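You operate a simulated robot arm through the tools that you are given. There is no shell and no other tool. Be economical: measure what you need, move in short steps, check, and stop when the job is done.

You are at the controls of a simulated robot arm. One attempt, no reset.

## Task
Mark the syrup level on the tank, then warm the syrup to 50 C.
Fine: open the sight tube cock, slide the marker close to the top of the syrup, shut the cock, set the jacket dial to 50, wait for the thermometer and turn the dial off.

It is judged by the outcome, as a careful person would: the job done as asked, and still so three seconds after it is handed in. It fails if anything else is knocked over, pushed out of place, dropped, spilled or broken.

## Robot
A 7-joint arm with a two-finger parallel gripper, fixed in place. Base frame: the origin is at the foot of the arm, x ahead of it, y to its left, z up. Lengths are in mm, angles in rad, forces in N, time in s.
With the tool pointing down near the work surface it reaches from about 100 to 680 mm from the base axis. Its first joint turns from -2.897 to 2.897 rad. Payload 1.57 kg.
Tool frame: the origin (TCP) lies between the finger pads and is the grasp point; the fingertips stand 30 mm ahead of it; z points along the fingers, y is the line along which they close. Largest opening 110 mm; finger width 24, thickness 12; the body of the gripper, 48 by 112 mm, starts 78 mm behind the TCP.
Orientation is that of the tool frame in the base frame, as a unit quaternion [w, x, y, z]. With the fingers straight down and closing along the base's y, the tool's x points along the base's -x, its y along +y and its z along -z.

## Interface
- The arm moves only by the tool step_arm. Its argument "motion" is a list of rows, each an object of numbers (a shift or turn left out is 0, a gripper value left out holds the last): "tx", "ty", "tz": the shift along the base's x, y, z in mm; "rx", "ry", "rz": the turn, a rotation vector about the base's x, y, z in rad. In form: [{"tx": .., "ty": .., "tz": .., "rx": .., "ry": .., "rz": ..}, ...]. A call has 1 to 20 rows; each row is the pose to reach, as a shift and turn from the pose commanded when the call began. "gripper" is the gripper command, from -1 (shut) to 1 (fully open), values between in proportion, set as the call begins (left out, the last holds). Rows are played at 5 a second. More than 50 mm and 0.15 rad between two rows, or a gripper value outside its range, and nothing of the call is played. Where a pose cannot be reached the arm comes as near as it can. A force on the tool above 40 N (or 10 N above the force at the start of the call, whichever is more), or a blocked arm, ends the call early, and 0.2 s more pass. The fingers move at their own pace (about 45 mm/s each) and stop on an object; they squeeze with about 28 N. The grip force told is the motor's: it shows also when the fingers shut on nothing. Time passes only in rows, and 0.2 s behind the last, so rows that repeat a pose let the fingers close. The reply holds the time, the measured pose of the TCP, the force on the tool along the base axes, the opening and the grip force, in the units named above and with some noise, with the torque about the TCP (base axes, N m) and any sound that the robot's microphone picked up, and new pictures: "show" is both (left out), scene, wrist or none.
- Cameras (640 x 400 px; columns grow to the right, rows downward): "scene" is fixed at [400.4, 498.7, 1376]; the picture's right is [-0.94, 0.35, 0.00], its down [0.11, 0.30, -0.95] and it looks along [-0.33, -0.89, -0.32] (base axes); focal length 332 px, centre (320, 200). "wrist" rides on the gripper at [70, 16, -141] in the tool frame; the picture's right is [-0.23, 0.97, 0.00], its down [-0.86, -0.20, -0.48] and it looks along [-0.47, -0.11, 0.88] (tool axes); focal length 222 px, centre (320, 200). There is no depth. A picture from a camera that has moved, and an enlarged one, comes with that camera's place and axes in the base frame and with its lens.
- move_column(by): slides the trunk up (or, below 0, down) by that many mm; the arm rides with it, the base frame stays. It gives what a move gives, with no picture.
- enlarge(camera, box): a new picture of the part [left, top, right, bottom] of that camera's present view, enlarged. The clock stands still meanwhile.
- finish_job(): hands the job in; it is judged then, once.

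Work in short steps. Places have to be worked out from the pictures, the camera data and where the tool is seen: move nearer, look again, correct. Check each grasp and each placing, and mend what went wrong. You have 120 turns and 200 pictures in all, those below and enlarged ones among them. Open the gripper and draw the arm clear of the work before you hand the job in, unless the task says otherwise; then end with one line.

The tools are called after ">>>" by a JSON object that holds its "name" and its "arguments". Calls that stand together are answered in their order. step_arm: Moves the arm, as the interface text tells. Its arguments: {"type":"object","properties":{"motion":{"type":"array"},"gripper":{"type":"number"},"show":{"type":"string","enum":["both","scene","wrist","none"]}},"required":["motion"]} The other tools are called the same way: move_column (by) slides the trunk up or down; enlarge (camera, box) takes an enlarged picture of a part of a camera's view; finish_job () hands the job in.

At the start:

```text
t: 0.0
tcp_pos: [272.6, -326.8, 1349.7]
ee_rot: [-0.001, 0.0, 1.0, -0.001]
wrist_force: [-0.4, 0.6, 0.1]
moment: [-0.02, -0.01, 0.0]
gripper_width: 109.9
gripper_force: 0.1
trunk travel left (down, up): [-500.0, 90.0]
```

scene: 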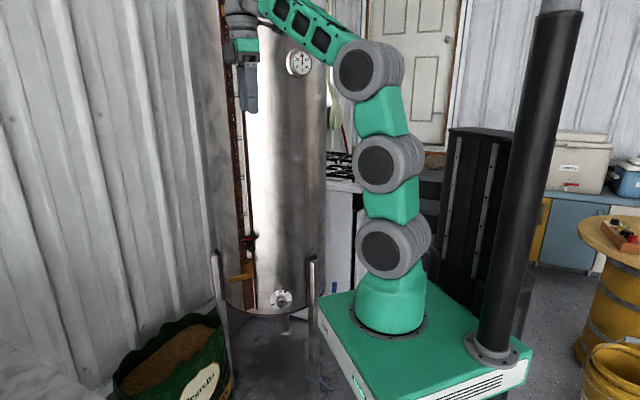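
wrist: 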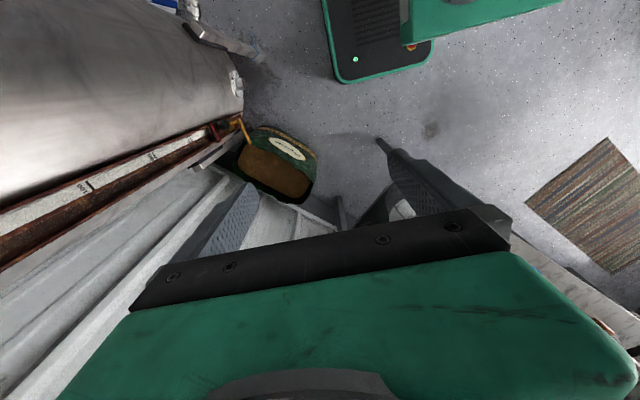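

The tank with a sight tube stands left in the scene view; I enlarge the gauge, the cock/dial and the thermometer to work out where things are.

>>> {"name": "enlarge", "arguments": {"camera": "scene", "box": [200, 210, 340, 320]}}

>>> {"name": "enlarge", "arguments": {"camera": "scene", "box": [210, 20, 330, 100]}}

>>> {"name": "enlarge", "arguments": {"camera": "wrist", "box": [140, 60, 300, 200]}}

>>> {"name": "enlarge", "arguments": {"camera": "scene", "box": [200, 100, 300, 220]}}

```text
3.64 times, centred on (270, 265) of scene
camera zoom: at [400.4, 498.7, 1376.0], right [-0.94, 0.35, 0.0], down [0.11, 0.3, -0.95], along [-0.33, -0.89, -0.32], focal length 1209 px, centre (502, -36)
```

zoom: 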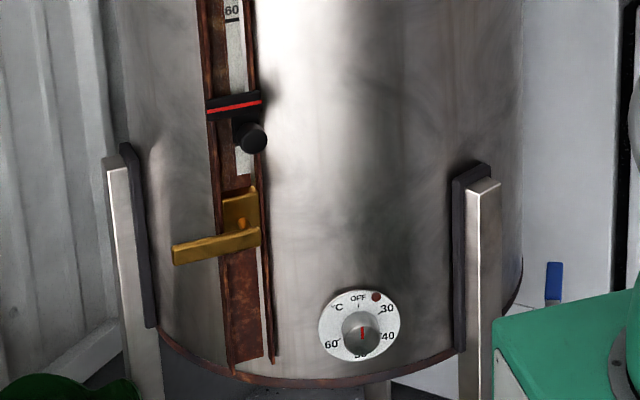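

```text
5.00 times, centred on (270, 60) of scene
camera zoom: at [400.4, 498.7, 1376.0], right [-0.94, 0.35, 0.0], down [0.11, 0.3, -0.95], along [-0.33, -0.89, -0.32], focal length 1662 px, centre (570, 900)
```

zoom: 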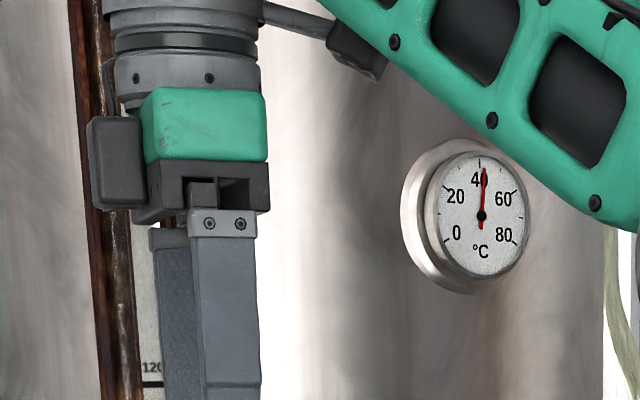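

```text
2.86 times, centred on (220, 130) of wrist
camera zoom: at [201.4, -311.1, 1488.7], right [0.23, 0.97, 0.0], down [0.86, -0.2, 0.48], along [0.47, -0.11, -0.88], focal length 635 px, centre (606, 400)
```

zoom: 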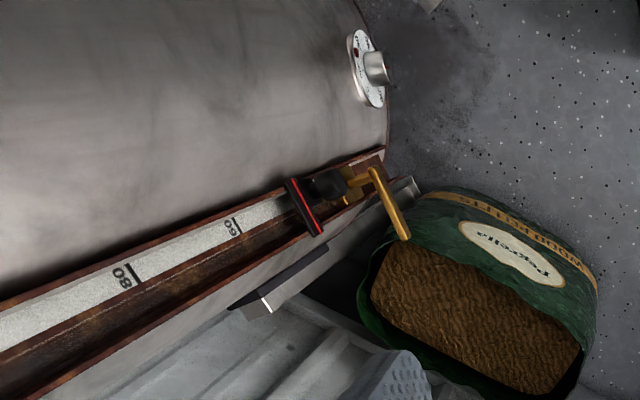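

```text
3.33 times, centred on (250, 160) of scene
camera zoom: at [400.4, 498.7, 1376.0], right [-0.94, 0.35, 0.0], down [0.11, 0.3, -0.95], along [-0.33, -0.89, -0.32], focal length 1108 px, centre (553, 333)
```

zoom: 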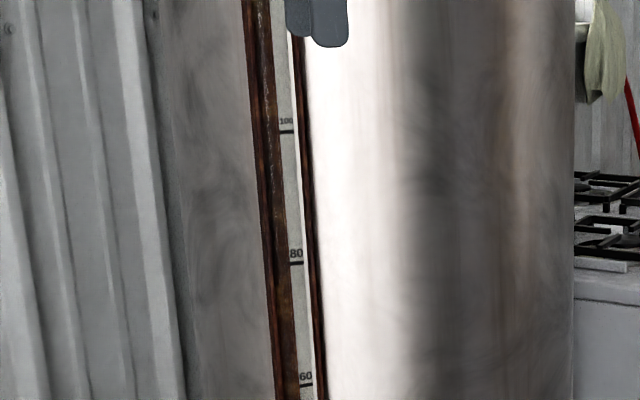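

Triangulating: cock hub ≈ (261,-605,700) with handle running to +x ≈ 80 mm, marker knob ≈ (252,-635,790), dial ≈ (157,-595,578). I first turn the tool to point along -y (toward the tank).

>>> {"name": "step_arm", "arguments": {"motion": [{"rx": -0.14, "ty": 5}, {"rx": -0.28, "ty": 10}, {"rx": -0.42, "ty": 15}, {"rx": -0.56, "ty": 20}, {"rx": -0.7, "ty": 20}, {"rx": -0.84, "ty": 20}, {"rx": -0.98, "ty": 20}, {"rx": -1.12, "ty": 20}, {"rx": -1.26, "ty": 20}, {"rx": -1.4, "ty": 20}, {"rx": -1.5, "ty": 20}, {"rx": -1.5708, "ty": 20}, {"rx": -1.5708, "ty": 20}]}}

```text
t: 1.6
tcp_pos: [256.4, -304.3, 1360.6]
ee_rot: [0.008, -0.003, 0.921, -0.391]
wrist_force: [7.3, -20.7, -7.8]
moment: [1.23, 0.22, 0.61]
gripper_width: 110.0
gripper_force: 0.1
out of reach, approached as far as the arm can: row 6, 7, 8
trunk travel left (down, up): [-500.0, 90.0]
stopped in row 8: the force on the tool passed its limit at 54 N (the readings are from after the stop); the commanded pose is now the measured one
camera wrist: at [182.8, -193.0, 1445.6], right [0.23, 0.68, -0.7], down [0.85, 0.22, 0.49], along [0.48, -0.7, -0.52], focal length 222 px, centre (320, 200)
```

scene: 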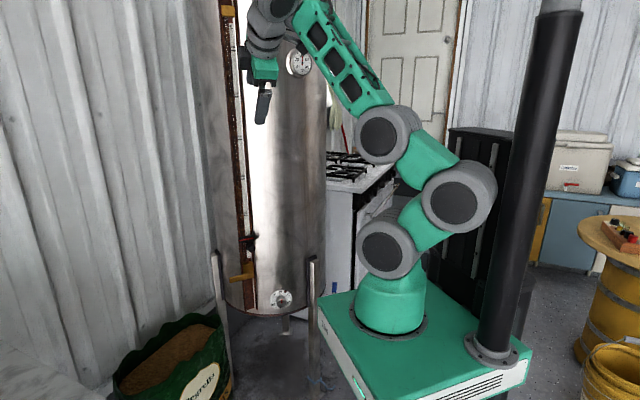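
wrist: 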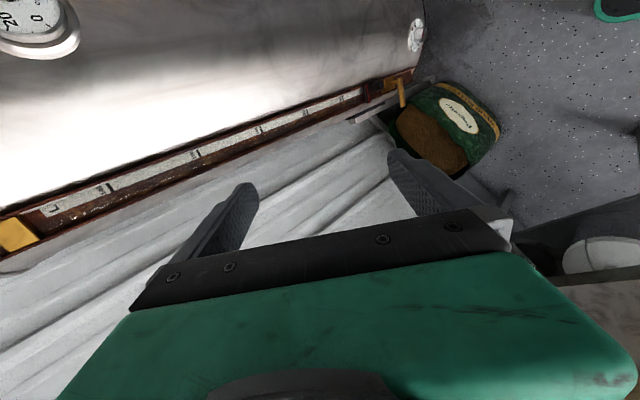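

The wrist folded too close to the arm base. I back off from that, moving outward and lower before continuing the turn.

>>> {"name": "step_arm", "arguments": {"motion": [{"rx": 0.05, "ty": -20, "tz": -20}, {"rx": 0.05, "ty": -40, "tz": -40}, {"rx": 0.05, "ty": -60, "tz": -60}, {"rx": 0.05, "ty": -80, "tz": -80}, {"rx": 0.05, "ty": -100, "tz": -100}]}}

```text
t: 2.8
tcp_pos: [247.5, -333.2, 1338.2]
ee_rot: [0.007, -0.001, 0.932, -0.364]
wrist_force: [-0.2, -0.3, 0.8]
moment: [0.0, -0.01, 0.03]
gripper_width: 110.0
gripper_force: 0.1
out of reach, approached as far as the arm can: row 2, 3, 4, 5
trunk travel left (down, up): [-500.0, 90.0]
camera wrist: at [175.3, -225.7, 1429.6], right [0.23, 0.72, -0.66], down [0.85, 0.18, 0.5], along [0.48, -0.67, -0.57], focal length 222 px, centre (320, 200)
```

scene: 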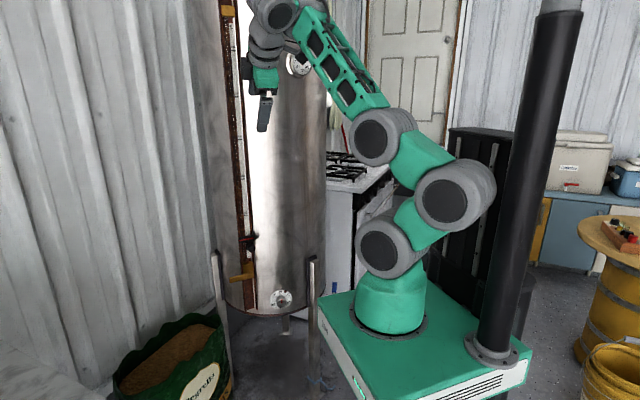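
wrist: 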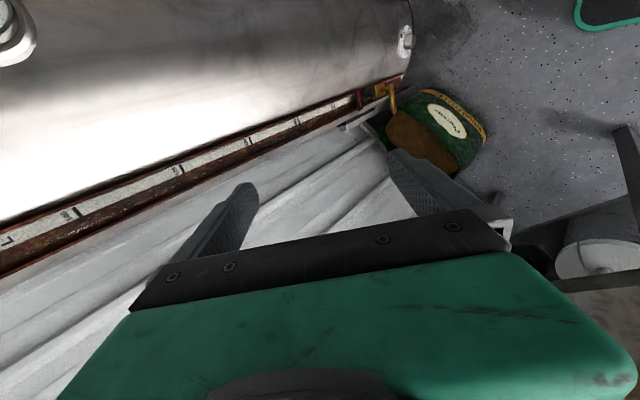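

The arm is folded up; I'd rather lower with the trunk and reach outward. First the reach: move outward toward the tank a bit at this height with no vertical change, and continue the turn.

>>> {"name": "step_arm", "arguments": {"motion": [{"ty": -20, "tx": 5}, {"ty": -40, "tx": 10}, {"ty": -60, "tx": 10, "rx": -0.1}, {"ty": -80, "tx": 10, "rx": -0.2}, {"ty": -90, "tx": 10, "rx": -0.3}], "show": "scene"}}

>>> {"name": "move_column", "arguments": {"by": -150}}

```text
t: 4.0
tcp_pos: [268.2, -376.1, 1460.6]
ee_rot: [0.007, 0.0, 0.896, -0.443]
wrist_force: [12.6, -30.7, -4.5]
moment: [1.91, 0.7, 0.3]
gripper_width: 110.3
gripper_force: 0.2
out of reach, approached as far as the arm can: row 1, 2, 3, 4, 5
trunk travel left (down, up): [-500.0, 90.0]
stopped in row 5: the force on the tool passed its limit at 87 N (the readings are from after the stop); the commanded pose is now the measured one
```

scene: 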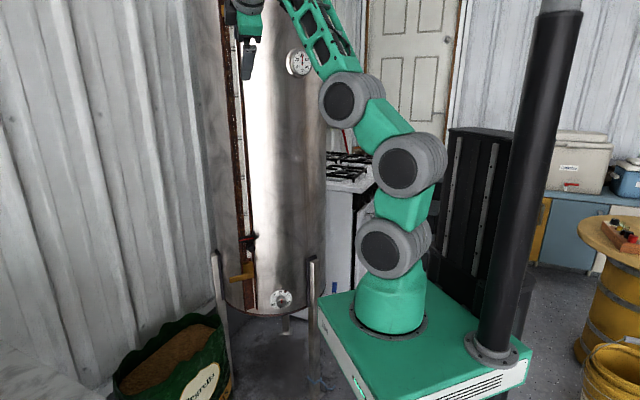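

```text
t: 5.7
tcp_pos: [268.9, -375.0, 1309.9]
ee_rot: [0.008, 0.001, 0.897, -0.442]
wrist_force: [10.3, -23.1, -8.9]
moment: [0.56, 0.19, 0.12]
gripper_width: 110.1
gripper_force: 0.0
trunk travel left (down, up): [-349.0, 241.0]
stopped: the force on the tool passed its limit at 43 N (the readings are from after the stop); the commanded pose is now the measured one
```

Let me look at the arm and wrist close up to see what is limiting it.

>>> {"name": "enlarge", "arguments": {"camera": "scene", "box": [200, 0, 520, 200]}}

>>> {"name": "enlarge", "arguments": {"camera": "wrist", "box": [0, 0, 640, 400]}}

```text
2.00 times, centred on (360, 100) of scene
camera zoom: at [400.4, 498.7, 1376.0], right [-0.94, 0.35, 0.0], down [0.11, 0.3, -0.95], along [-0.33, -0.89, -0.32], focal length 665 px, centre (240, 400)
```

zoom: 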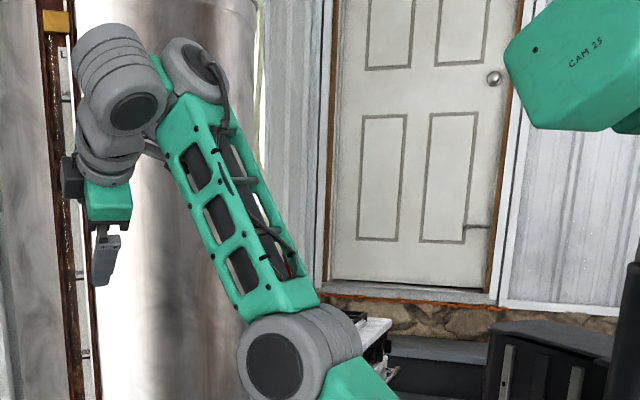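

```text
1.00 times, centred on (320, 200) of wrist (not enlarged: the box is as wide or as high as the picture)
camera zoom: at [196.4, -254.5, 1381.6], right [0.24, 0.59, -0.77], down [0.85, 0.26, 0.46], along [0.48, -0.76, -0.44], focal length 222 px, centre (320, 200)
```

zoom: 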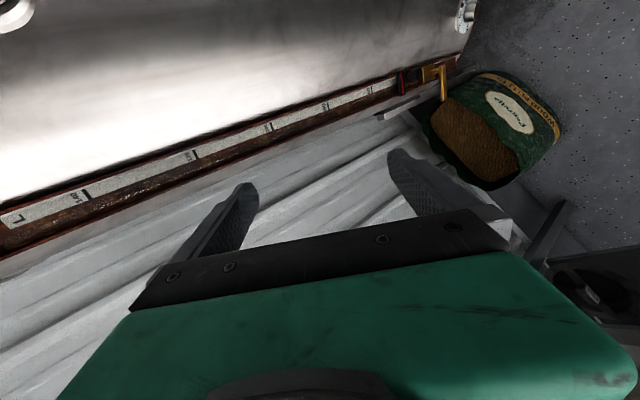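

The IK seems pinned at a joint limit in this folded posture. I return toward tool-down to recover a free posture.

>>> {"name": "step_arm", "arguments": {"motion": [{"rx": 0.13}, {"rx": 0.26}, {"rx": 0.39}, {"rx": 0.52}, {"rx": 0.65}, {"rx": 0.78}, {"rx": 0.91}, {"rx": 0.91}], "show": "scene"}}

```text
t: 7.5
tcp_pos: [260.9, -369.6, 1192.4]
ee_rot: [0.005, 0.005, 1.0, 0.004]
wrist_force: [-0.3, -2.5, -2.5]
moment: [0.3, -0.06, -0.02]
gripper_width: 110.0
gripper_force: 0.1
out of reach, approached as far as the arm can: row 4, 5, 6, 7, 8
trunk travel left (down, up): [-349.0, 241.0]
```

scene: 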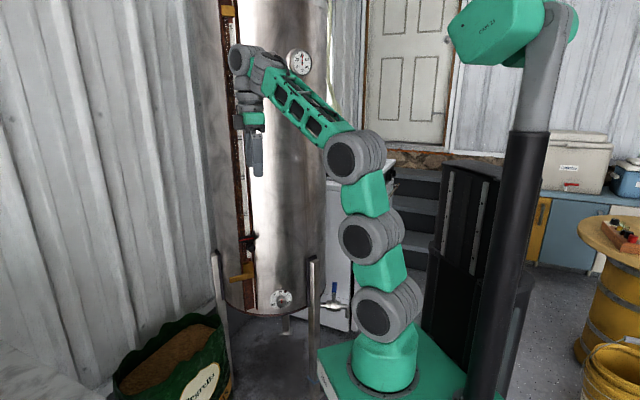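

Posture recovered. I test moving down and outward with the tool pointing down.

>>> {"name": "step_arm", "arguments": {"motion": [{"tz": -30}, {"tz": -60}, {"tz": -90}, {"tz": -120}, {"tz": -150}, {"tz": -180}], "show": "scene"}}

```text
t: 8.9
tcp_pos: [261.8, -364.3, 1012.7]
ee_rot: [0.007, 0.005, 1.0, -0.006]
wrist_force: [-0.4, 0.0, 0.1]
moment: [-0.01, -0.02, 0.0]
gripper_width: 110.1
gripper_force: 0.0
trunk travel left (down, up): [-349.0, 241.0]
```

scene: 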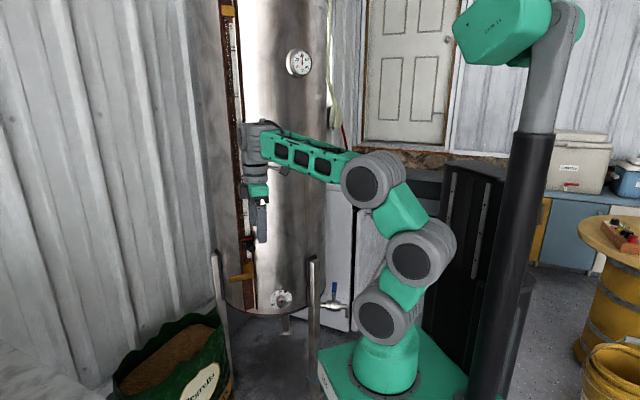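

Good, the forearm is free now. I tilt the tool outward while letting the TCP swing up and out around the wrist.

>>> {"name": "step_arm", "arguments": {"motion": [{"rx": -0.14, "ty": -18, "tz": 2}, {"rx": -0.28, "ty": -36, "tz": 6}, {"rx": -0.42, "ty": -54, "tz": 14}, {"rx": -0.56, "ty": -70, "tz": 26}, {"rx": -0.7, "ty": -85, "tz": 40}, {"rx": -0.84, "ty": -98, "tz": 58}, {"rx": -0.98, "ty": -108, "tz": 78}], "show": "scene"}}

```text
t: 10.5
tcp_pos: [260.5, -473.2, 1086.0]
ee_rot: [0.007, 0.0, 0.88, -0.475]
wrist_force: [-0.6, -0.2, 0.4]
moment: [0.01, 0.02, -0.02]
gripper_width: 110.0
gripper_force: 0.2
trunk travel left (down, up): [-349.0, 241.0]
```

scene: 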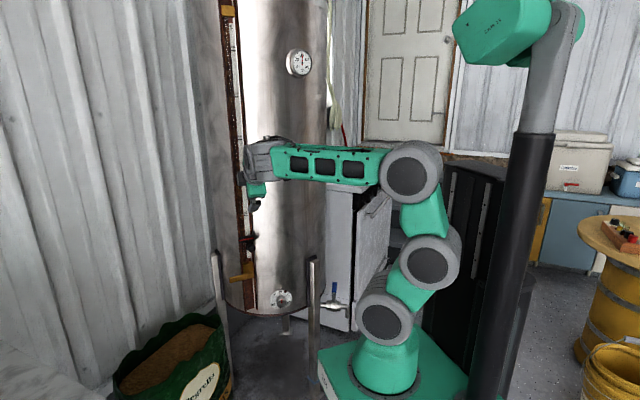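

Working well. I finish the tilt to horizontal (tool along -y).

>>> {"name": "step_arm", "arguments": {"motion": [{"rx": -0.14, "ty": -5, "tz": -15}, {"rx": -0.28, "ty": -10, "tz": -30}, {"rx": -0.42, "ty": -10, "tz": -45}, {"rx": -0.5, "ty": -10, "tz": -60}, {"rx": -0.583, "ty": -10, "tz": -75}, {"rx": -0.583, "ty": -10, "tz": -90}], "show": "both"}}

```text
t: 11.9
tcp_pos: [259.7, -481.4, 996.4]
ee_rot: [0.008, -0.001, 0.707, -0.707]
wrist_force: [0.1, 0.4, 0.0]
moment: [0.01, -0.01, -0.01]
gripper_width: 109.9
gripper_force: 0.1
trunk travel left (down, up): [-349.0, 241.0]
camera wrist: at [188.0, -341.8, 979.0], right [0.24, 0.0, -0.97], down [0.85, 0.49, 0.21], along [0.48, -0.87, 0.11], focal length 222 px, centre (320, 200)
```

scene: 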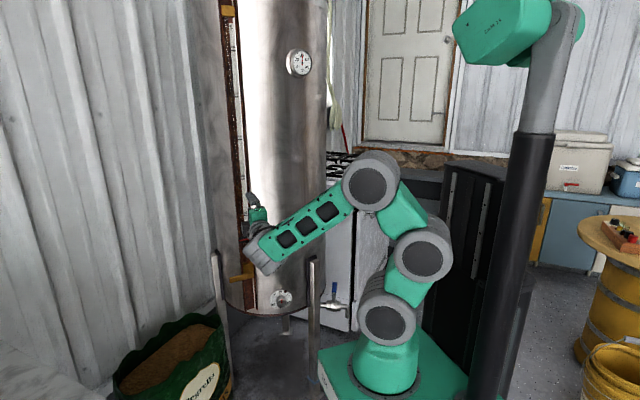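
wrist: 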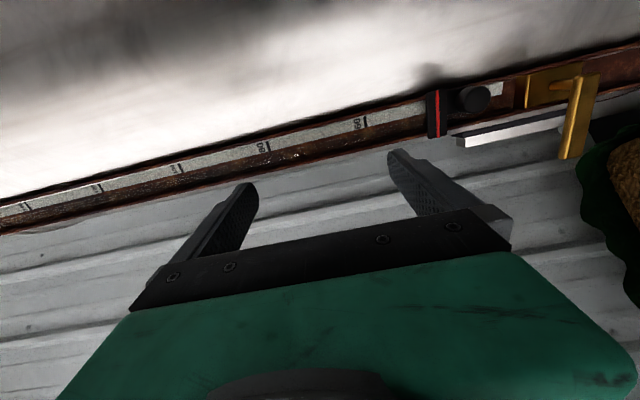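

The tool is horizontal now. From this view the handle runs from ≈(256,-605,706) to ≈(346,-600,705), marker knob ≈(256,-635,804). I lower the trunk 270 mm and look from close up.

>>> {"name": "move_column", "arguments": {"by": -270}}

>>> {"name": "enlarge", "arguments": {"camera": "wrist", "box": [0, 0, 640, 400]}}

>>> {"name": "enlarge", "arguments": {"camera": "scene", "box": [180, 180, 380, 320]}}

```text
t: 14.6
tcp_pos: [260.3, -481.9, 727.9]
ee_rot: [0.007, -0.001, 0.707, -0.707]
wrist_force: [0.3, -0.6, -0.4]
moment: [-0.03, -0.05, 0.0]
gripper_width: 109.8
gripper_force: 0.1
trunk travel left (down, up): [-79.0, 511.0]
```

```text
1.00 times, centred on (320, 200) of wrist (not enlarged: the box is as wide or as high as the picture)
camera zoom: at [187.9, -341.8, 709.2], right [0.24, 0.0, -0.97], down [0.85, 0.49, 0.21], along [0.48, -0.87, 0.11], focal length 222 px, centre (320, 200)
```

zoom: 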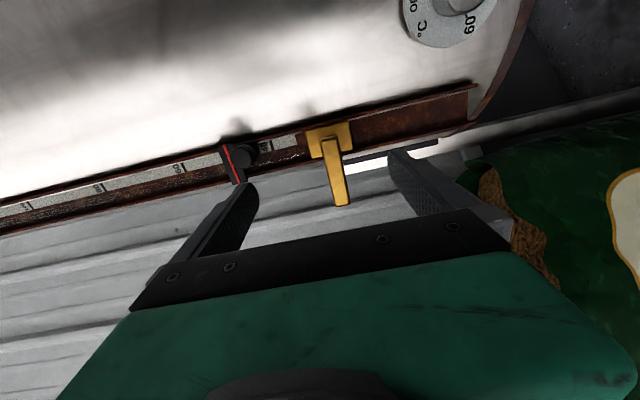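

```text
2.86 times, centred on (280, 250) of scene
camera zoom: at [400.4, 498.7, 1376.0], right [-0.94, 0.35, 0.0], down [0.11, 0.3, -0.95], along [-0.33, -0.89, -0.32], focal length 950 px, centre (434, 57)
```

zoom: 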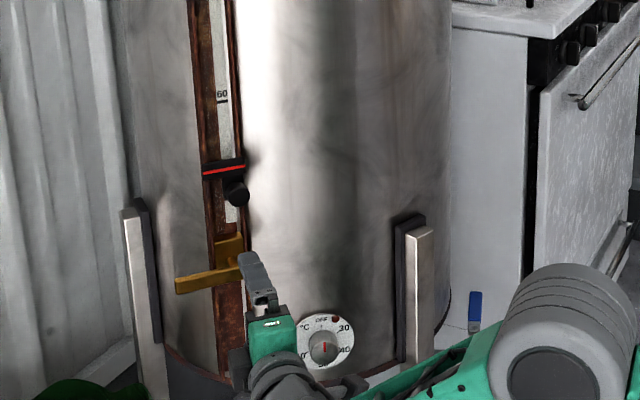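

Two wrist views agree: handle at z≈714, y≈-594, x from 256 (pivot) to 340; marker knob ≈(251,-611,818). I go to straddle the handle near its tip with the open fingers.

>>> {"name": "step_arm", "arguments": {"motion": [{"tx": 32, "tz": -7}, {"tx": 63, "tz": -13}, {"tx": 63, "tz": -13, "ty": -40}, {"tx": 63, "tz": -13, "ty": -80}, {"tx": 63, "tz": -13, "ty": -108}]}}

```text
t: 15.8
tcp_pos: [321.9, -590.6, 713.0]
ee_rot: [0.008, -0.001, 0.707, -0.707]
wrist_force: [-0.5, 0.6, 0.7]
moment: [0.03, 0.0, -0.02]
gripper_width: 109.9
gripper_force: 0.1
trunk travel left (down, up): [-79.0, 511.0]
camera wrist: at [249.2, -450.4, 696.0], right [0.24, 0.0, -0.97], down [0.85, 0.49, 0.21], along [0.48, -0.87, 0.11], focal length 222 px, centre (320, 200)
```

scene: 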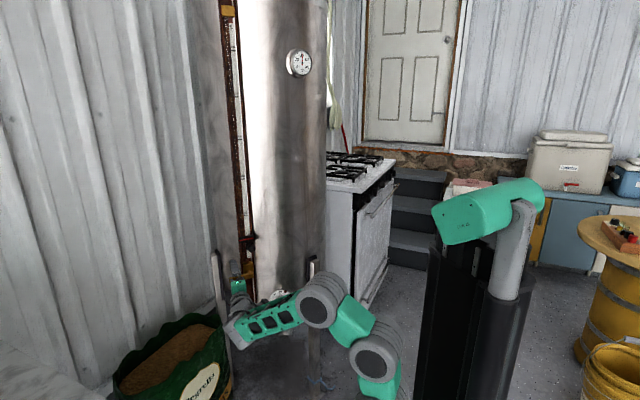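
wrist: 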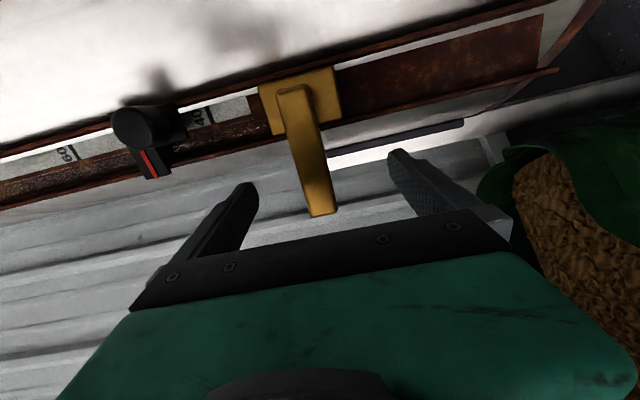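

The handle lies between the fingers, nicely centred (tip at x≈340, z≈716). I close the gripper on it.

>>> {"name": "step_arm", "arguments": {"motion": [{}, {}, {}, {}, {}, {}, {}], "gripper": -1, "show": "wrist"}}

```text
t: 17.4
tcp_pos: [321.5, -589.7, 715.7]
ee_rot: [-0.008, 0.001, -0.706, 0.708]
wrist_force: [1.2, -2.5, 7.1]
moment: [0.1, 0.57, 0.21]
gripper_width: 21.7
gripper_force: 31.4
trunk travel left (down, up): [-79.0, 511.0]
camera wrist: at [249.2, -450.0, 696.9], right [0.24, 0.0, -0.97], down [0.85, 0.49, 0.21], along [0.48, -0.87, 0.11], focal length 222 px, centre (320, 200)
```

wrist: 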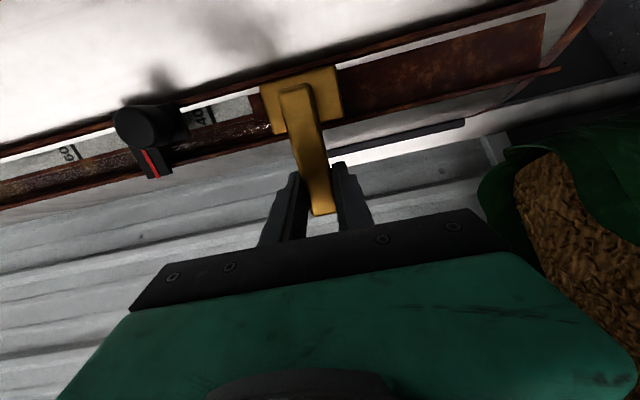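

Gripped (22 mm wide, pivot ≈65 mm away). I try a small downward turn of about 0.28 rad and check how it yields.

>>> {"name": "step_arm", "arguments": {"motion": [{"tz": -6, "tx": -0.3, "ry": 0.093}, {"tz": -12, "tx": -1.1, "ry": 0.187}, {"tz": -18, "tx": -2.6, "ry": 0.284}], "show": "wrist"}}

```text
t: 18.2
tcp_pos: [318.0, -590.4, 699.0]
ee_rot: [0.093, 0.102, -0.7, 0.701]
wrist_force: [-5.0, 5.9, 14.9]
moment: [-0.63, 0.78, -0.6]
gripper_width: 21.6
gripper_force: 34.6
trunk travel left (down, up): [-79.0, 511.0]
camera wrist: at [245.3, -449.9, 700.7], right [-0.05, 0.0, -1.0], down [0.87, 0.49, -0.04], along [0.49, -0.87, -0.02], focal length 222 px, centre (320, 200)
```

wrist: 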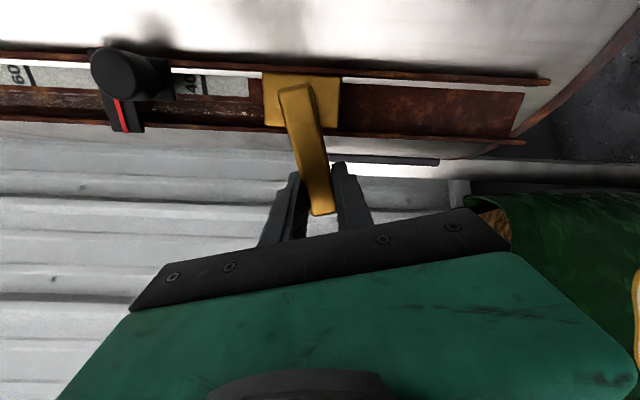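

It yields and turns (handle rotated relative to its plate). I carry on along the arc downward.

>>> {"name": "step_arm", "arguments": {"motion": [{"tx": -3.3, "tz": -8.5, "ry": 0.14}, {"tx": -7.7, "tz": -16.3, "ry": 0.28}, {"tx": -13.1, "tz": -23.5, "ry": 0.42}, {"tx": -19.5, "tz": -29.9, "ry": 0.56}, {"tx": -26.8, "tz": -35.3, "ry": 0.7}], "show": "wrist"}}

```text
t: 19.4
tcp_pos: [294.4, -588.5, 662.3]
ee_rot: [-0.328, -0.335, 0.626, -0.623]
wrist_force: [7.1, -19.6, 19.6]
moment: [-0.35, 0.88, 0.23]
gripper_width: 22.8
gripper_force: 35.0
trunk travel left (down, up): [-79.0, 511.0]
camera wrist: at [239.8, -449.0, 711.0], right [-0.68, 0.0, -0.73], down [0.64, 0.49, -0.59], along [0.36, -0.87, -0.33], focal length 222 px, centre (320, 200)
```

wrist: 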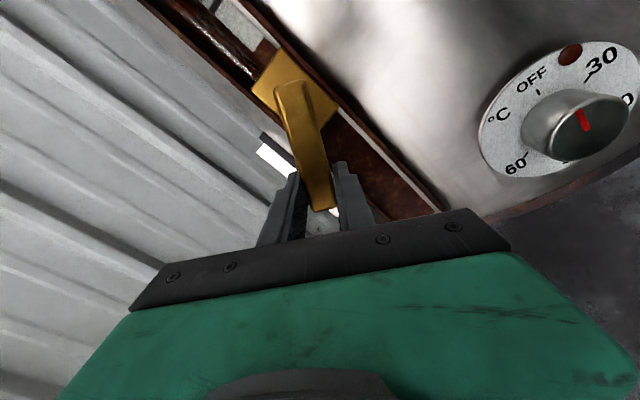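

About 1.0 rad turned. Continue to vertical (≈1.57 rad).

>>> {"name": "step_arm", "arguments": {"motion": [{"tx": -7.9, "tz": -4.3, "ry": 0.14}, {"tx": -16.3, "tz": -7.5, "ry": 0.28}, {"tx": -25.1, "tz": -9.5, "ry": 0.42}, {"tx": -34.5, "tz": -10.2, "ry": 0.57}, {"tx": -34.5, "tz": -10.2, "ry": 0.57}]}}

```text
t: 20.6
tcp_pos: [260.9, -590.0, 650.9]
ee_rot: [-0.491, -0.497, 0.509, -0.504]
wrist_force: [20.2, -0.2, 14.7]
moment: [0.29, 0.89, 0.45]
gripper_width: 22.8
gripper_force: 35.3
trunk travel left (down, up): [-79.0, 511.0]
camera wrist: at [242.0, -449.1, 720.6], right [-0.97, 0.0, -0.25], down [0.22, 0.49, -0.84], along [0.12, -0.87, -0.47], focal length 222 px, centre (320, 200)
```

scene: 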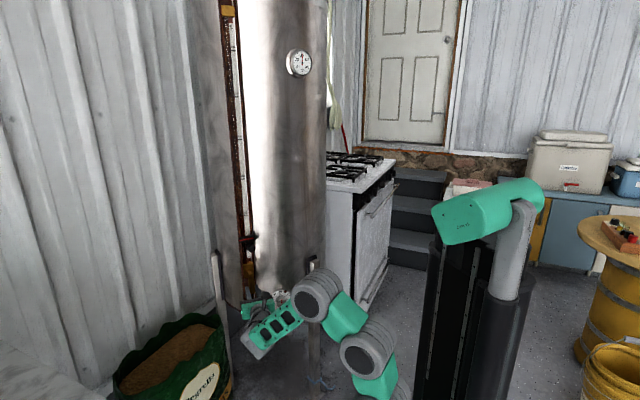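
wrist: 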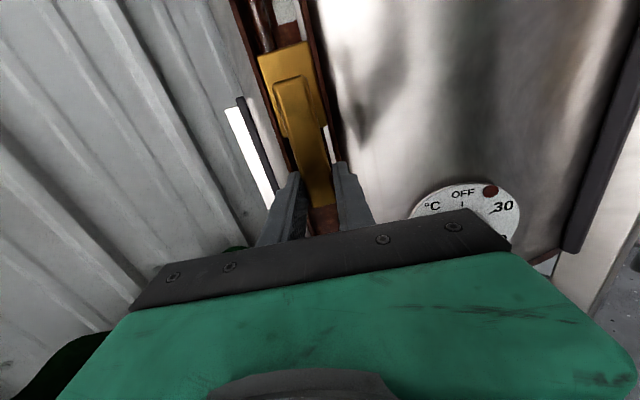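

The handle is vertical, in line with the tube. I check the sight tube for rising syrup.

>>> {"name": "enlarge", "arguments": {"camera": "scene", "box": [205, 150, 285, 300]}}

>>> {"name": "enlarge", "arguments": {"camera": "wrist", "box": [220, 0, 360, 90]}}

```text
2.67 times, centred on (245, 225) of scene
camera zoom: at [400.4, 498.7, 1376.0], right [-0.94, 0.35, 0.0], down [0.11, 0.3, -0.95], along [-0.33, -0.89, -0.32], focal length 886 px, centre (520, 133)
```

zoom: 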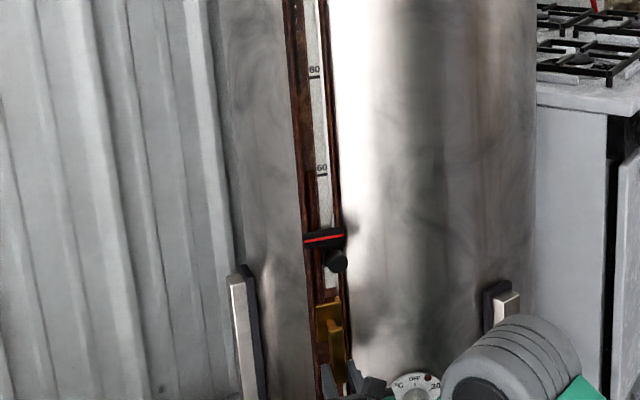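

```text
4.44 times, centred on (290, 45) of wrist
camera zoom: at [242.0, -449.1, 720.6], right [-0.97, 0.0, -0.25], down [0.22, 0.49, -0.84], along [0.12, -0.87, -0.47], focal length 987 px, centre (453, 889)
```

zoom: 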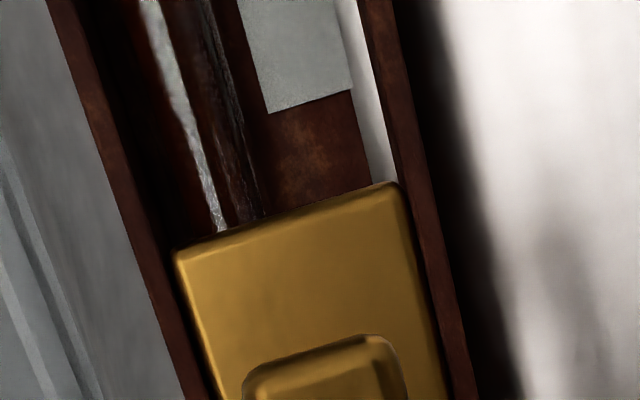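

The glass tube runs left of the scale. I release the handle, back off and look up the tube for the level.

>>> {"name": "step_arm", "arguments": {"motion": [{}, {}, {}, {"ty": 30}, {"ty": 65}, {"ty": 100}], "gripper": 0, "show": "wrist"}}

>>> {"name": "move_column", "arguments": {"by": 200}}

>>> {"name": "enlarge", "arguments": {"camera": "wrist", "box": [160, 0, 480, 200]}}

>>> {"name": "enlarge", "arguments": {"camera": "scene", "box": [220, 0, 270, 250]}}

```text
t: 22.0
tcp_pos: [260.8, -488.9, 651.5]
ee_rot: [-0.491, -0.496, 0.51, -0.503]
wrist_force: [0.3, -0.3, 0.0]
moment: [-0.05, 0.04, 0.04]
gripper_width: 55.0
gripper_force: 0.1
trunk travel left (down, up): [-79.0, 511.0]
camera wrist: at [242.1, -348.3, 720.8], right [-0.97, 0.0, -0.25], down [0.22, 0.49, -0.84], along [0.12, -0.87, -0.47], focal length 222 px, centre (320, 200)
```

wrist: 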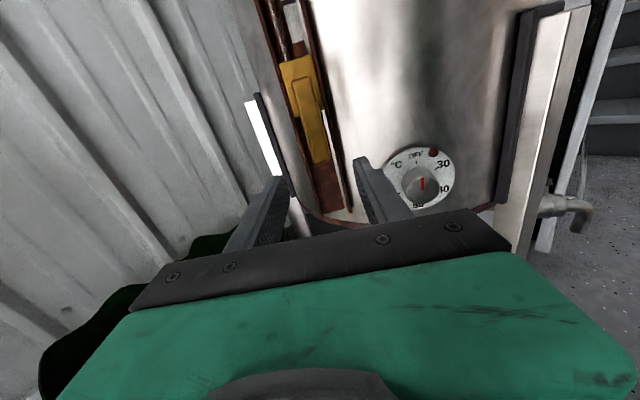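

```text
t: 24.2
tcp_pos: [261.1, -489.3, 851.6]
ee_rot: [-0.491, -0.496, 0.51, -0.503]
wrist_force: [0.4, 0.5, -0.1]
moment: [-0.04, -0.01, 0.05]
gripper_width: 55.0
gripper_force: 0.1
trunk travel left (down, up): [-279.0, 311.0]
```

```text
2.00 times, centred on (320, 100) of wrist
camera zoom: at [242.0, -348.7, 920.7], right [-0.97, 0.0, -0.25], down [0.22, 0.49, -0.84], along [0.12, -0.87, -0.47], focal length 444 px, centre (320, 400)
```

zoom: 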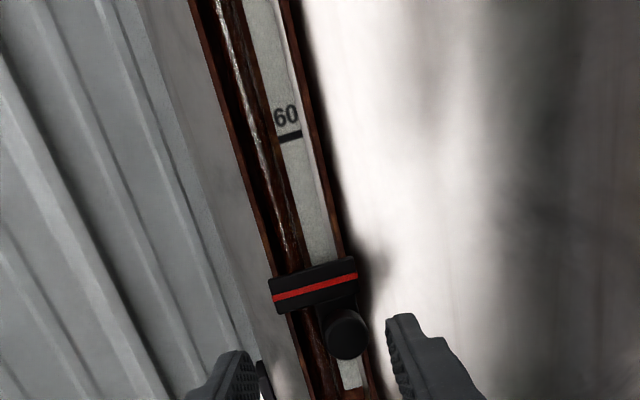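

```text
1.60 times, centred on (245, 125) of scene
camera zoom: at [400.4, 498.7, 1376.0], right [-0.94, 0.35, 0.0], down [0.11, 0.3, -0.95], along [-0.33, -0.89, -0.32], focal length 532 px, centre (440, 320)
```

zoom: 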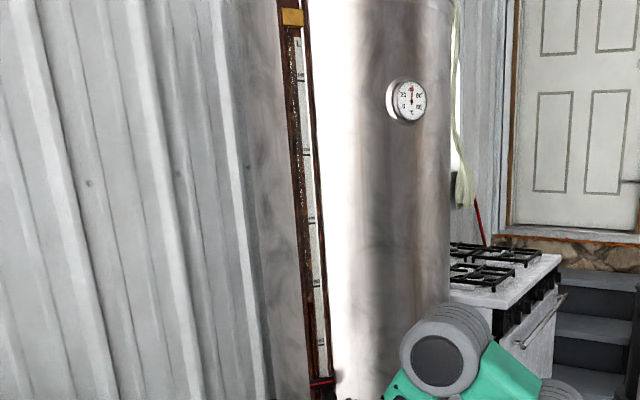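

The tube near 60 looks brown-ish and glassy. I enlarge along the tube in the scene camera to find the meniscus.

>>> {"name": "enlarge", "arguments": {"camera": "scene", "box": [225, 160, 265, 250]}}

>>> {"name": "enlarge", "arguments": {"camera": "scene", "box": [220, 80, 260, 170]}}

>>> {"name": "enlarge", "arguments": {"camera": "scene", "box": [215, 0, 255, 90]}}

```text
4.44 times, centred on (245, 205) of scene
camera zoom: at [400.4, 498.7, 1376.0], right [-0.94, 0.35, 0.0], down [0.11, 0.3, -0.95], along [-0.33, -0.89, -0.32], focal length 1477 px, centre (653, 178)
```

zoom: 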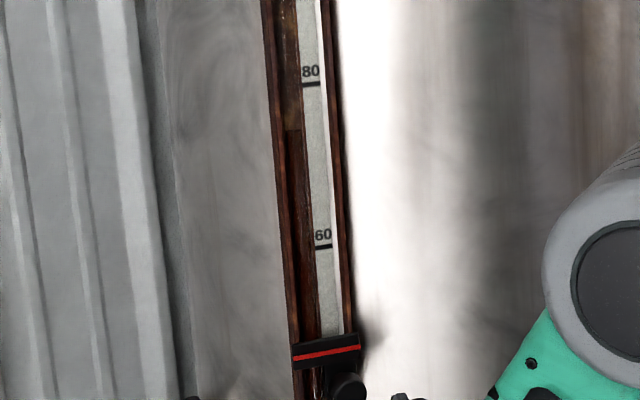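

```text
4.44 times, centred on (240, 125) of scene
camera zoom: at [400.4, 498.7, 1376.0], right [-0.94, 0.35, 0.0], down [0.11, 0.3, -0.95], along [-0.33, -0.89, -0.32], focal length 1477 px, centre (676, 533)
```

zoom: 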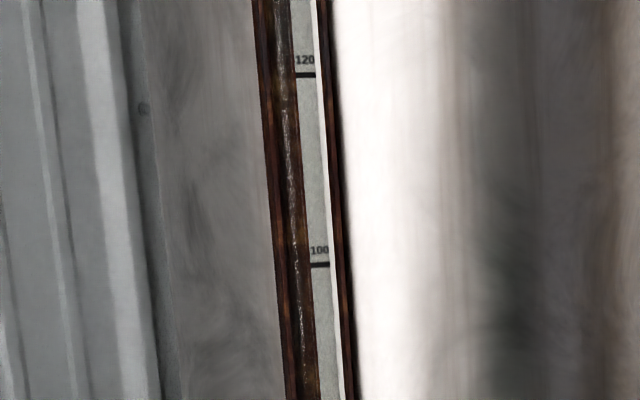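

```text
4.44 times, centred on (235, 45) of scene
camera zoom: at [400.4, 498.7, 1376.0], right [-0.94, 0.35, 0.0], down [0.11, 0.3, -0.95], along [-0.33, -0.89, -0.32], focal length 1477 px, centre (698, 889)
```

zoom: 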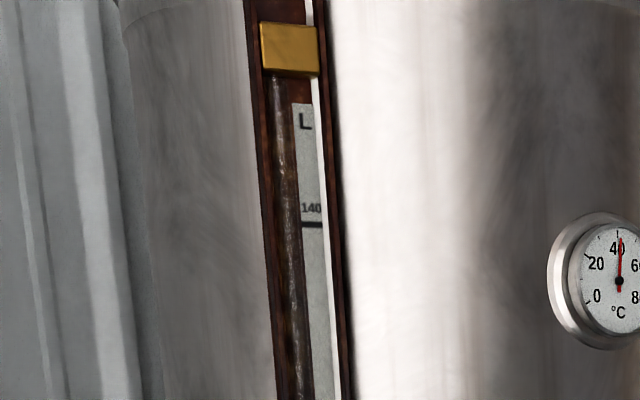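

I see the meniscus: syrup reaches ≈75 on the scale (z≈1032), marker line currently ≈47 (z≈847). Next I align with the marker knob (251,-611,818) and approach to just in front.

>>> {"name": "step_arm", "arguments": {"motion": [{"tx": -10, "tz": -18}, {"tx": -10, "tz": -35}, {"tx": -10, "tz": -35, "ty": -35}, {"tx": -10, "tz": -35, "ty": -70}, {"tx": -10, "tz": -35, "ty": -85}], "show": "wrist"}}

>>> {"name": "enlarge", "arguments": {"camera": "scene", "box": [225, 160, 265, 250]}}

```text
t: 25.4
tcp_pos: [252.5, -575.2, 815.0]
ee_rot: [-0.491, -0.497, 0.509, -0.503]
wrist_force: [-0.5, 0.3, -1.0]
moment: [0.0, 0.0, 0.01]
gripper_width: 55.0
gripper_force: 0.0
trunk travel left (down, up): [-279.0, 311.0]
camera wrist: at [233.7, -435.1, 885.5], right [-0.97, 0.0, -0.25], down [0.22, 0.49, -0.84], along [0.12, -0.87, -0.47], focal length 222 px, centre (320, 200)
```

wrist: 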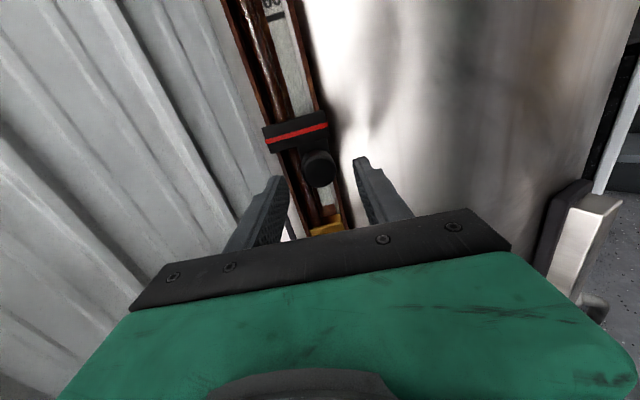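

```text
4.44 times, centred on (245, 205) of scene
camera zoom: at [400.4, 498.7, 1376.0], right [-0.94, 0.35, 0.0], down [0.11, 0.3, -0.95], along [-0.33, -0.89, -0.32], focal length 1477 px, centre (653, 178)
```

zoom: 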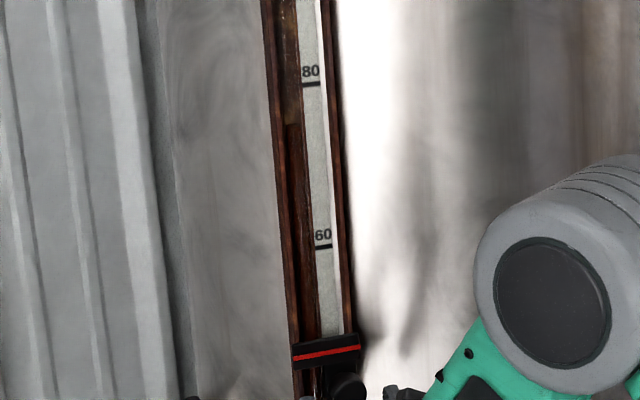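

The level is still creeping up (now ≈76), so I have time. The knob is centred between the fingers; I advance 25 mm and close.

>>> {"name": "step_arm", "arguments": {"motion": [{"ty": -8, "tz": 1}, {"ty": -16, "tz": 2}, {"ty": -25, "tz": 3}], "show": "wrist"}}

```text
t: 26.2
tcp_pos: [252.2, -599.2, 817.3]
ee_rot: [-0.49, -0.496, 0.511, -0.503]
wrist_force: [0.3, -0.2, 0.2]
moment: [-0.03, -0.04, -0.02]
gripper_width: 55.0
gripper_force: 0.0
trunk travel left (down, up): [-279.0, 311.0]
camera wrist: at [233.5, -459.5, 887.4], right [-0.97, 0.0, -0.25], down [0.22, 0.49, -0.84], along [0.12, -0.87, -0.47], focal length 222 px, centre (320, 200)
```

wrist: 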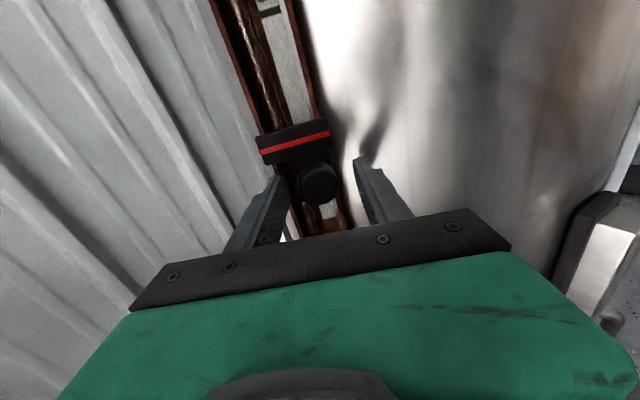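

No contact, knob between the fingers. I close.

>>> {"name": "step_arm", "arguments": {"motion": [{}, {}, {}, {}], "gripper": -1, "show": "wrist"}}

```text
t: 27.2
tcp_pos: [253.3, -599.9, 816.5]
ee_rot: [-0.491, -0.496, 0.509, -0.503]
wrist_force: [2.8, -2.6, -0.9]
moment: [-0.09, 0.2, 1.11]
gripper_width: 28.8
gripper_force: 35.8
trunk travel left (down, up): [-279.0, 311.0]
camera wrist: at [234.2, -459.4, 887.3], right [-0.97, 0.0, -0.25], down [0.22, 0.49, -0.84], along [0.12, -0.87, -0.47], focal length 222 px, centre (320, 200)
```

wrist: 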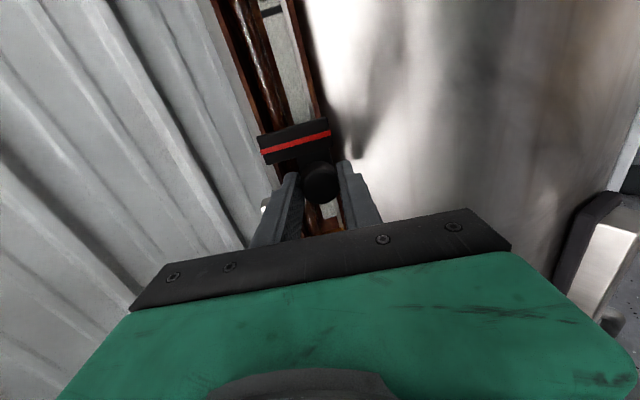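

Knob gripped (28.8 mm). I try a short upward slide of 40 mm.

>>> {"name": "step_arm", "arguments": {"motion": [{"tz": 8}, {"tz": 16}, {"tz": 24}, {"tz": 32}, {"tz": 40}]}}

>>> {"name": "enlarge", "arguments": {"camera": "scene", "box": [225, 160, 265, 250]}}

```text
t: 28.4
tcp_pos: [252.9, -598.6, 856.8]
ee_rot: [-0.491, -0.497, 0.509, -0.503]
wrist_force: [17.9, -6.0, -0.3]
moment: [0.52, 0.42, 1.44]
gripper_width: 28.9
gripper_force: 38.5
trunk travel left (down, up): [-279.0, 311.0]
camera wrist: at [234.1, -459.3, 927.8], right [-0.97, 0.0, -0.25], down [0.22, 0.49, -0.84], along [0.12, -0.87, -0.47], focal length 222 px, centre (320, 200)
```

scene: 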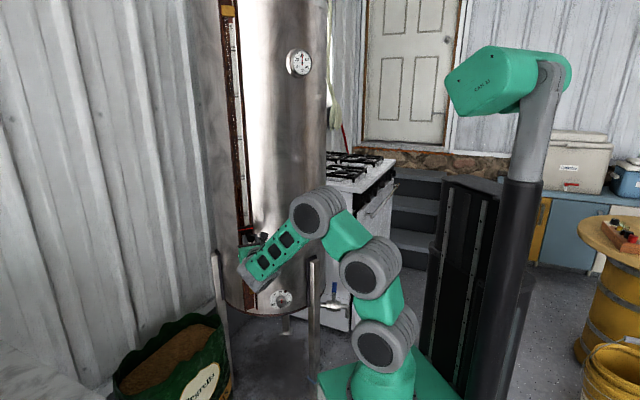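
wrist: 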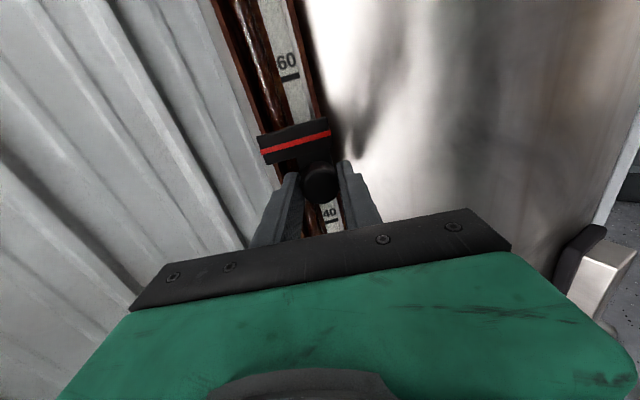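

```text
4.44 times, centred on (245, 205) of scene
camera zoom: at [400.4, 498.7, 1376.0], right [-0.94, 0.35, 0.0], down [0.11, 0.3, -0.95], along [-0.33, -0.89, -0.32], focal length 1477 px, centre (653, 178)
```

zoom: 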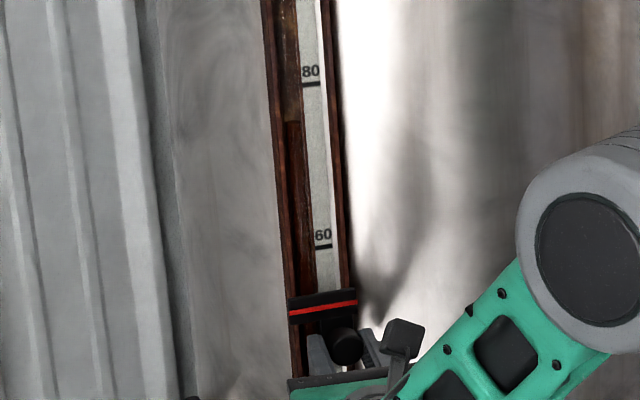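

It slides freely. The side force on x is 18 N, so I ease by +1.5 mm in x, and raise further 110 mm.

>>> {"name": "step_arm", "arguments": {"motion": [{"tx": 1.5}, {"tx": 1.5, "tz": 10}, {"tx": 1.5, "tz": 20}, {"tx": 1.5, "tz": 30}, {"tx": 1.5, "tz": 40}, {"tx": 1.5, "tz": 50}, {"tx": 1.5, "tz": 60}, {"tx": 1.5, "tz": 70}, {"tx": 1.5, "tz": 80}, {"tx": 1.5, "tz": 90}, {"tx": 1.5, "tz": 100}, {"tx": 1.5, "tz": 110}], "show": "wrist"}}

>>> {"name": "enlarge", "arguments": {"camera": "scene", "box": [225, 160, 265, 250]}}

```text
t: 31.0
tcp_pos: [254.3, -599.1, 967.5]
ee_rot: [-0.49, -0.497, 0.51, -0.503]
wrist_force: [8.0, 1.2, -1.9]
moment: [0.69, 0.4, 1.34]
gripper_width: 28.7
gripper_force: 39.1
trunk travel left (down, up): [-279.0, 311.0]
camera wrist: at [234.4, -459.2, 1037.2], right [-0.97, 0.0, -0.25], down [0.22, 0.49, -0.84], along [0.12, -0.87, -0.47], focal length 222 px, centre (320, 200)
```

wrist: 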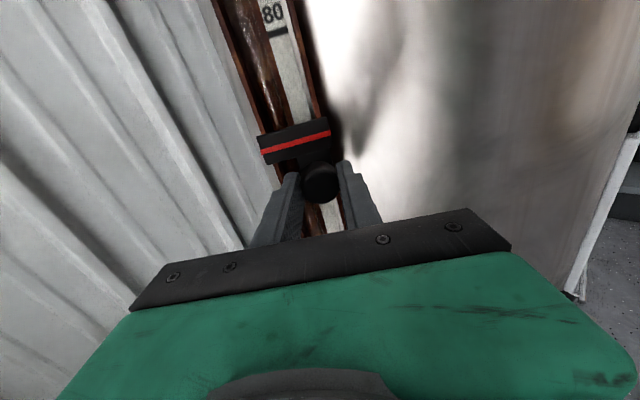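

```text
4.44 times, centred on (245, 205) of scene
camera zoom: at [400.4, 498.7, 1376.0], right [-0.94, 0.35, 0.0], down [0.11, 0.3, -0.95], along [-0.33, -0.89, -0.32], focal length 1477 px, centre (653, 178)
```

zoom: 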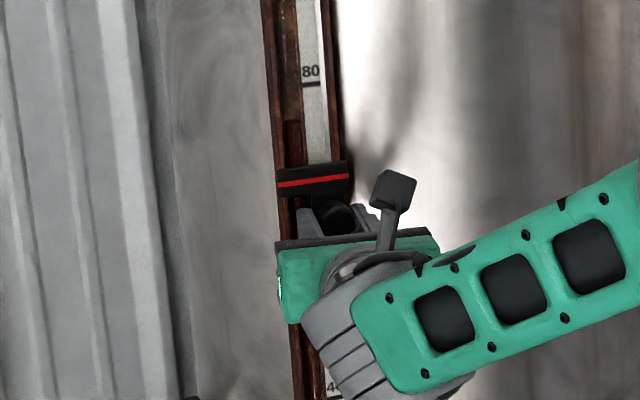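

The wrist camera now sits at z≈1037, about the syrup height, so no parallax: I look at the tube there.

>>> {"name": "enlarge", "arguments": {"camera": "wrist", "box": [220, 0, 360, 180]}}

>>> {"name": "enlarge", "arguments": {"camera": "scene", "box": [235, 170, 255, 210]}}

```text
2.22 times, centred on (290, 90) of wrist
camera zoom: at [234.4, -459.2, 1037.2], right [-0.97, 0.0, -0.25], down [0.22, 0.49, -0.84], along [0.12, -0.87, -0.47], focal length 494 px, centre (387, 444)
```

zoom: 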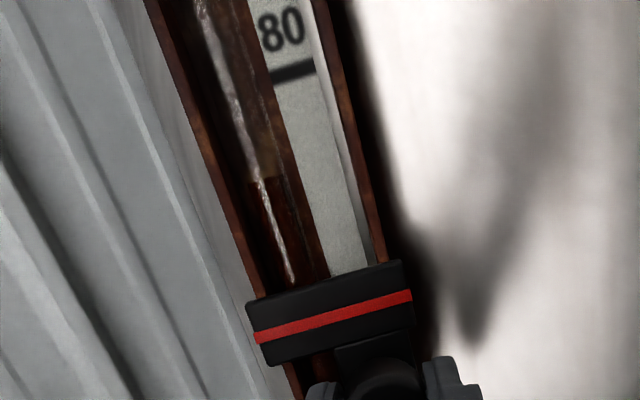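

```text
10.00 times, centred on (245, 190) of scene
camera zoom: at [400.4, 498.7, 1376.0], right [-0.94, 0.35, 0.0], down [0.11, 0.3, -0.95], along [-0.33, -0.89, -0.32], focal length 3324 px, centre (1070, 300)
```

zoom: 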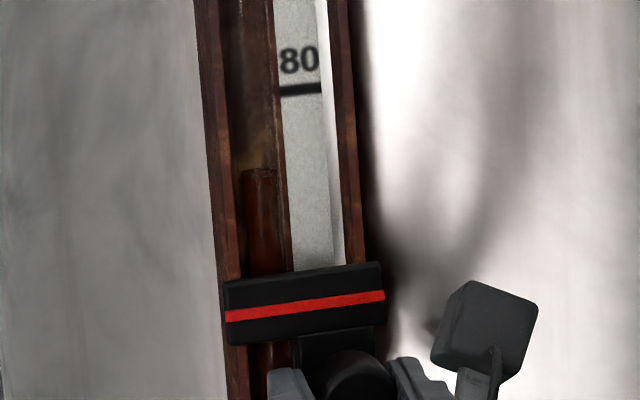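

Meniscus ≈ z 1043 (≈76 on the scale), red line ≈ 999. I raise 40 mm more and recheck.

>>> {"name": "step_arm", "arguments": {"motion": [{"tz": 8}, {"tz": 16}, {"tz": 24}, {"tz": 32}, {"tz": 40}], "show": "none"}}

>>> {"name": "enlarge", "arguments": {"camera": "wrist", "box": [220, 40, 360, 200]}}

>>> {"name": "enlarge", "arguments": {"camera": "scene", "box": [235, 170, 255, 210]}}

```text
t: 32.2
tcp_pos: [253.2, -599.2, 1008.4]
ee_rot: [-0.491, -0.496, 0.51, -0.503]
wrist_force: [8.0, -8.8, 0.2]
moment: [0.1, 0.27, 1.24]
gripper_width: 28.7
gripper_force: 38.9
trunk travel left (down, up): [-279.0, 311.0]
```

```text
2.50 times, centred on (290, 120) of wrist
camera zoom: at [234.5, -459.1, 1077.8], right [-0.97, 0.0, -0.25], down [0.22, 0.49, -0.84], along [0.12, -0.87, -0.47], focal length 555 px, centre (395, 400)
```

zoom: 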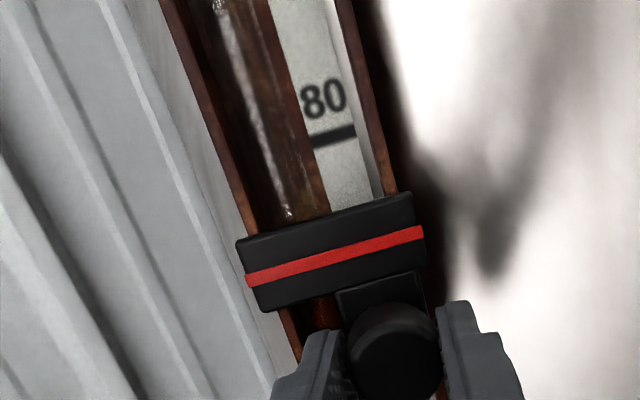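

```text
10.00 times, centred on (245, 190) of scene
camera zoom: at [400.4, 498.7, 1376.0], right [-0.94, 0.35, 0.0], down [0.11, 0.3, -0.95], along [-0.33, -0.89, -0.32], focal length 3324 px, centre (1070, 300)
```

zoom: 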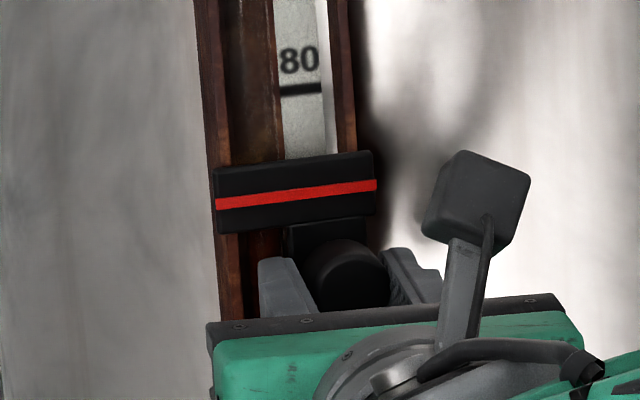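

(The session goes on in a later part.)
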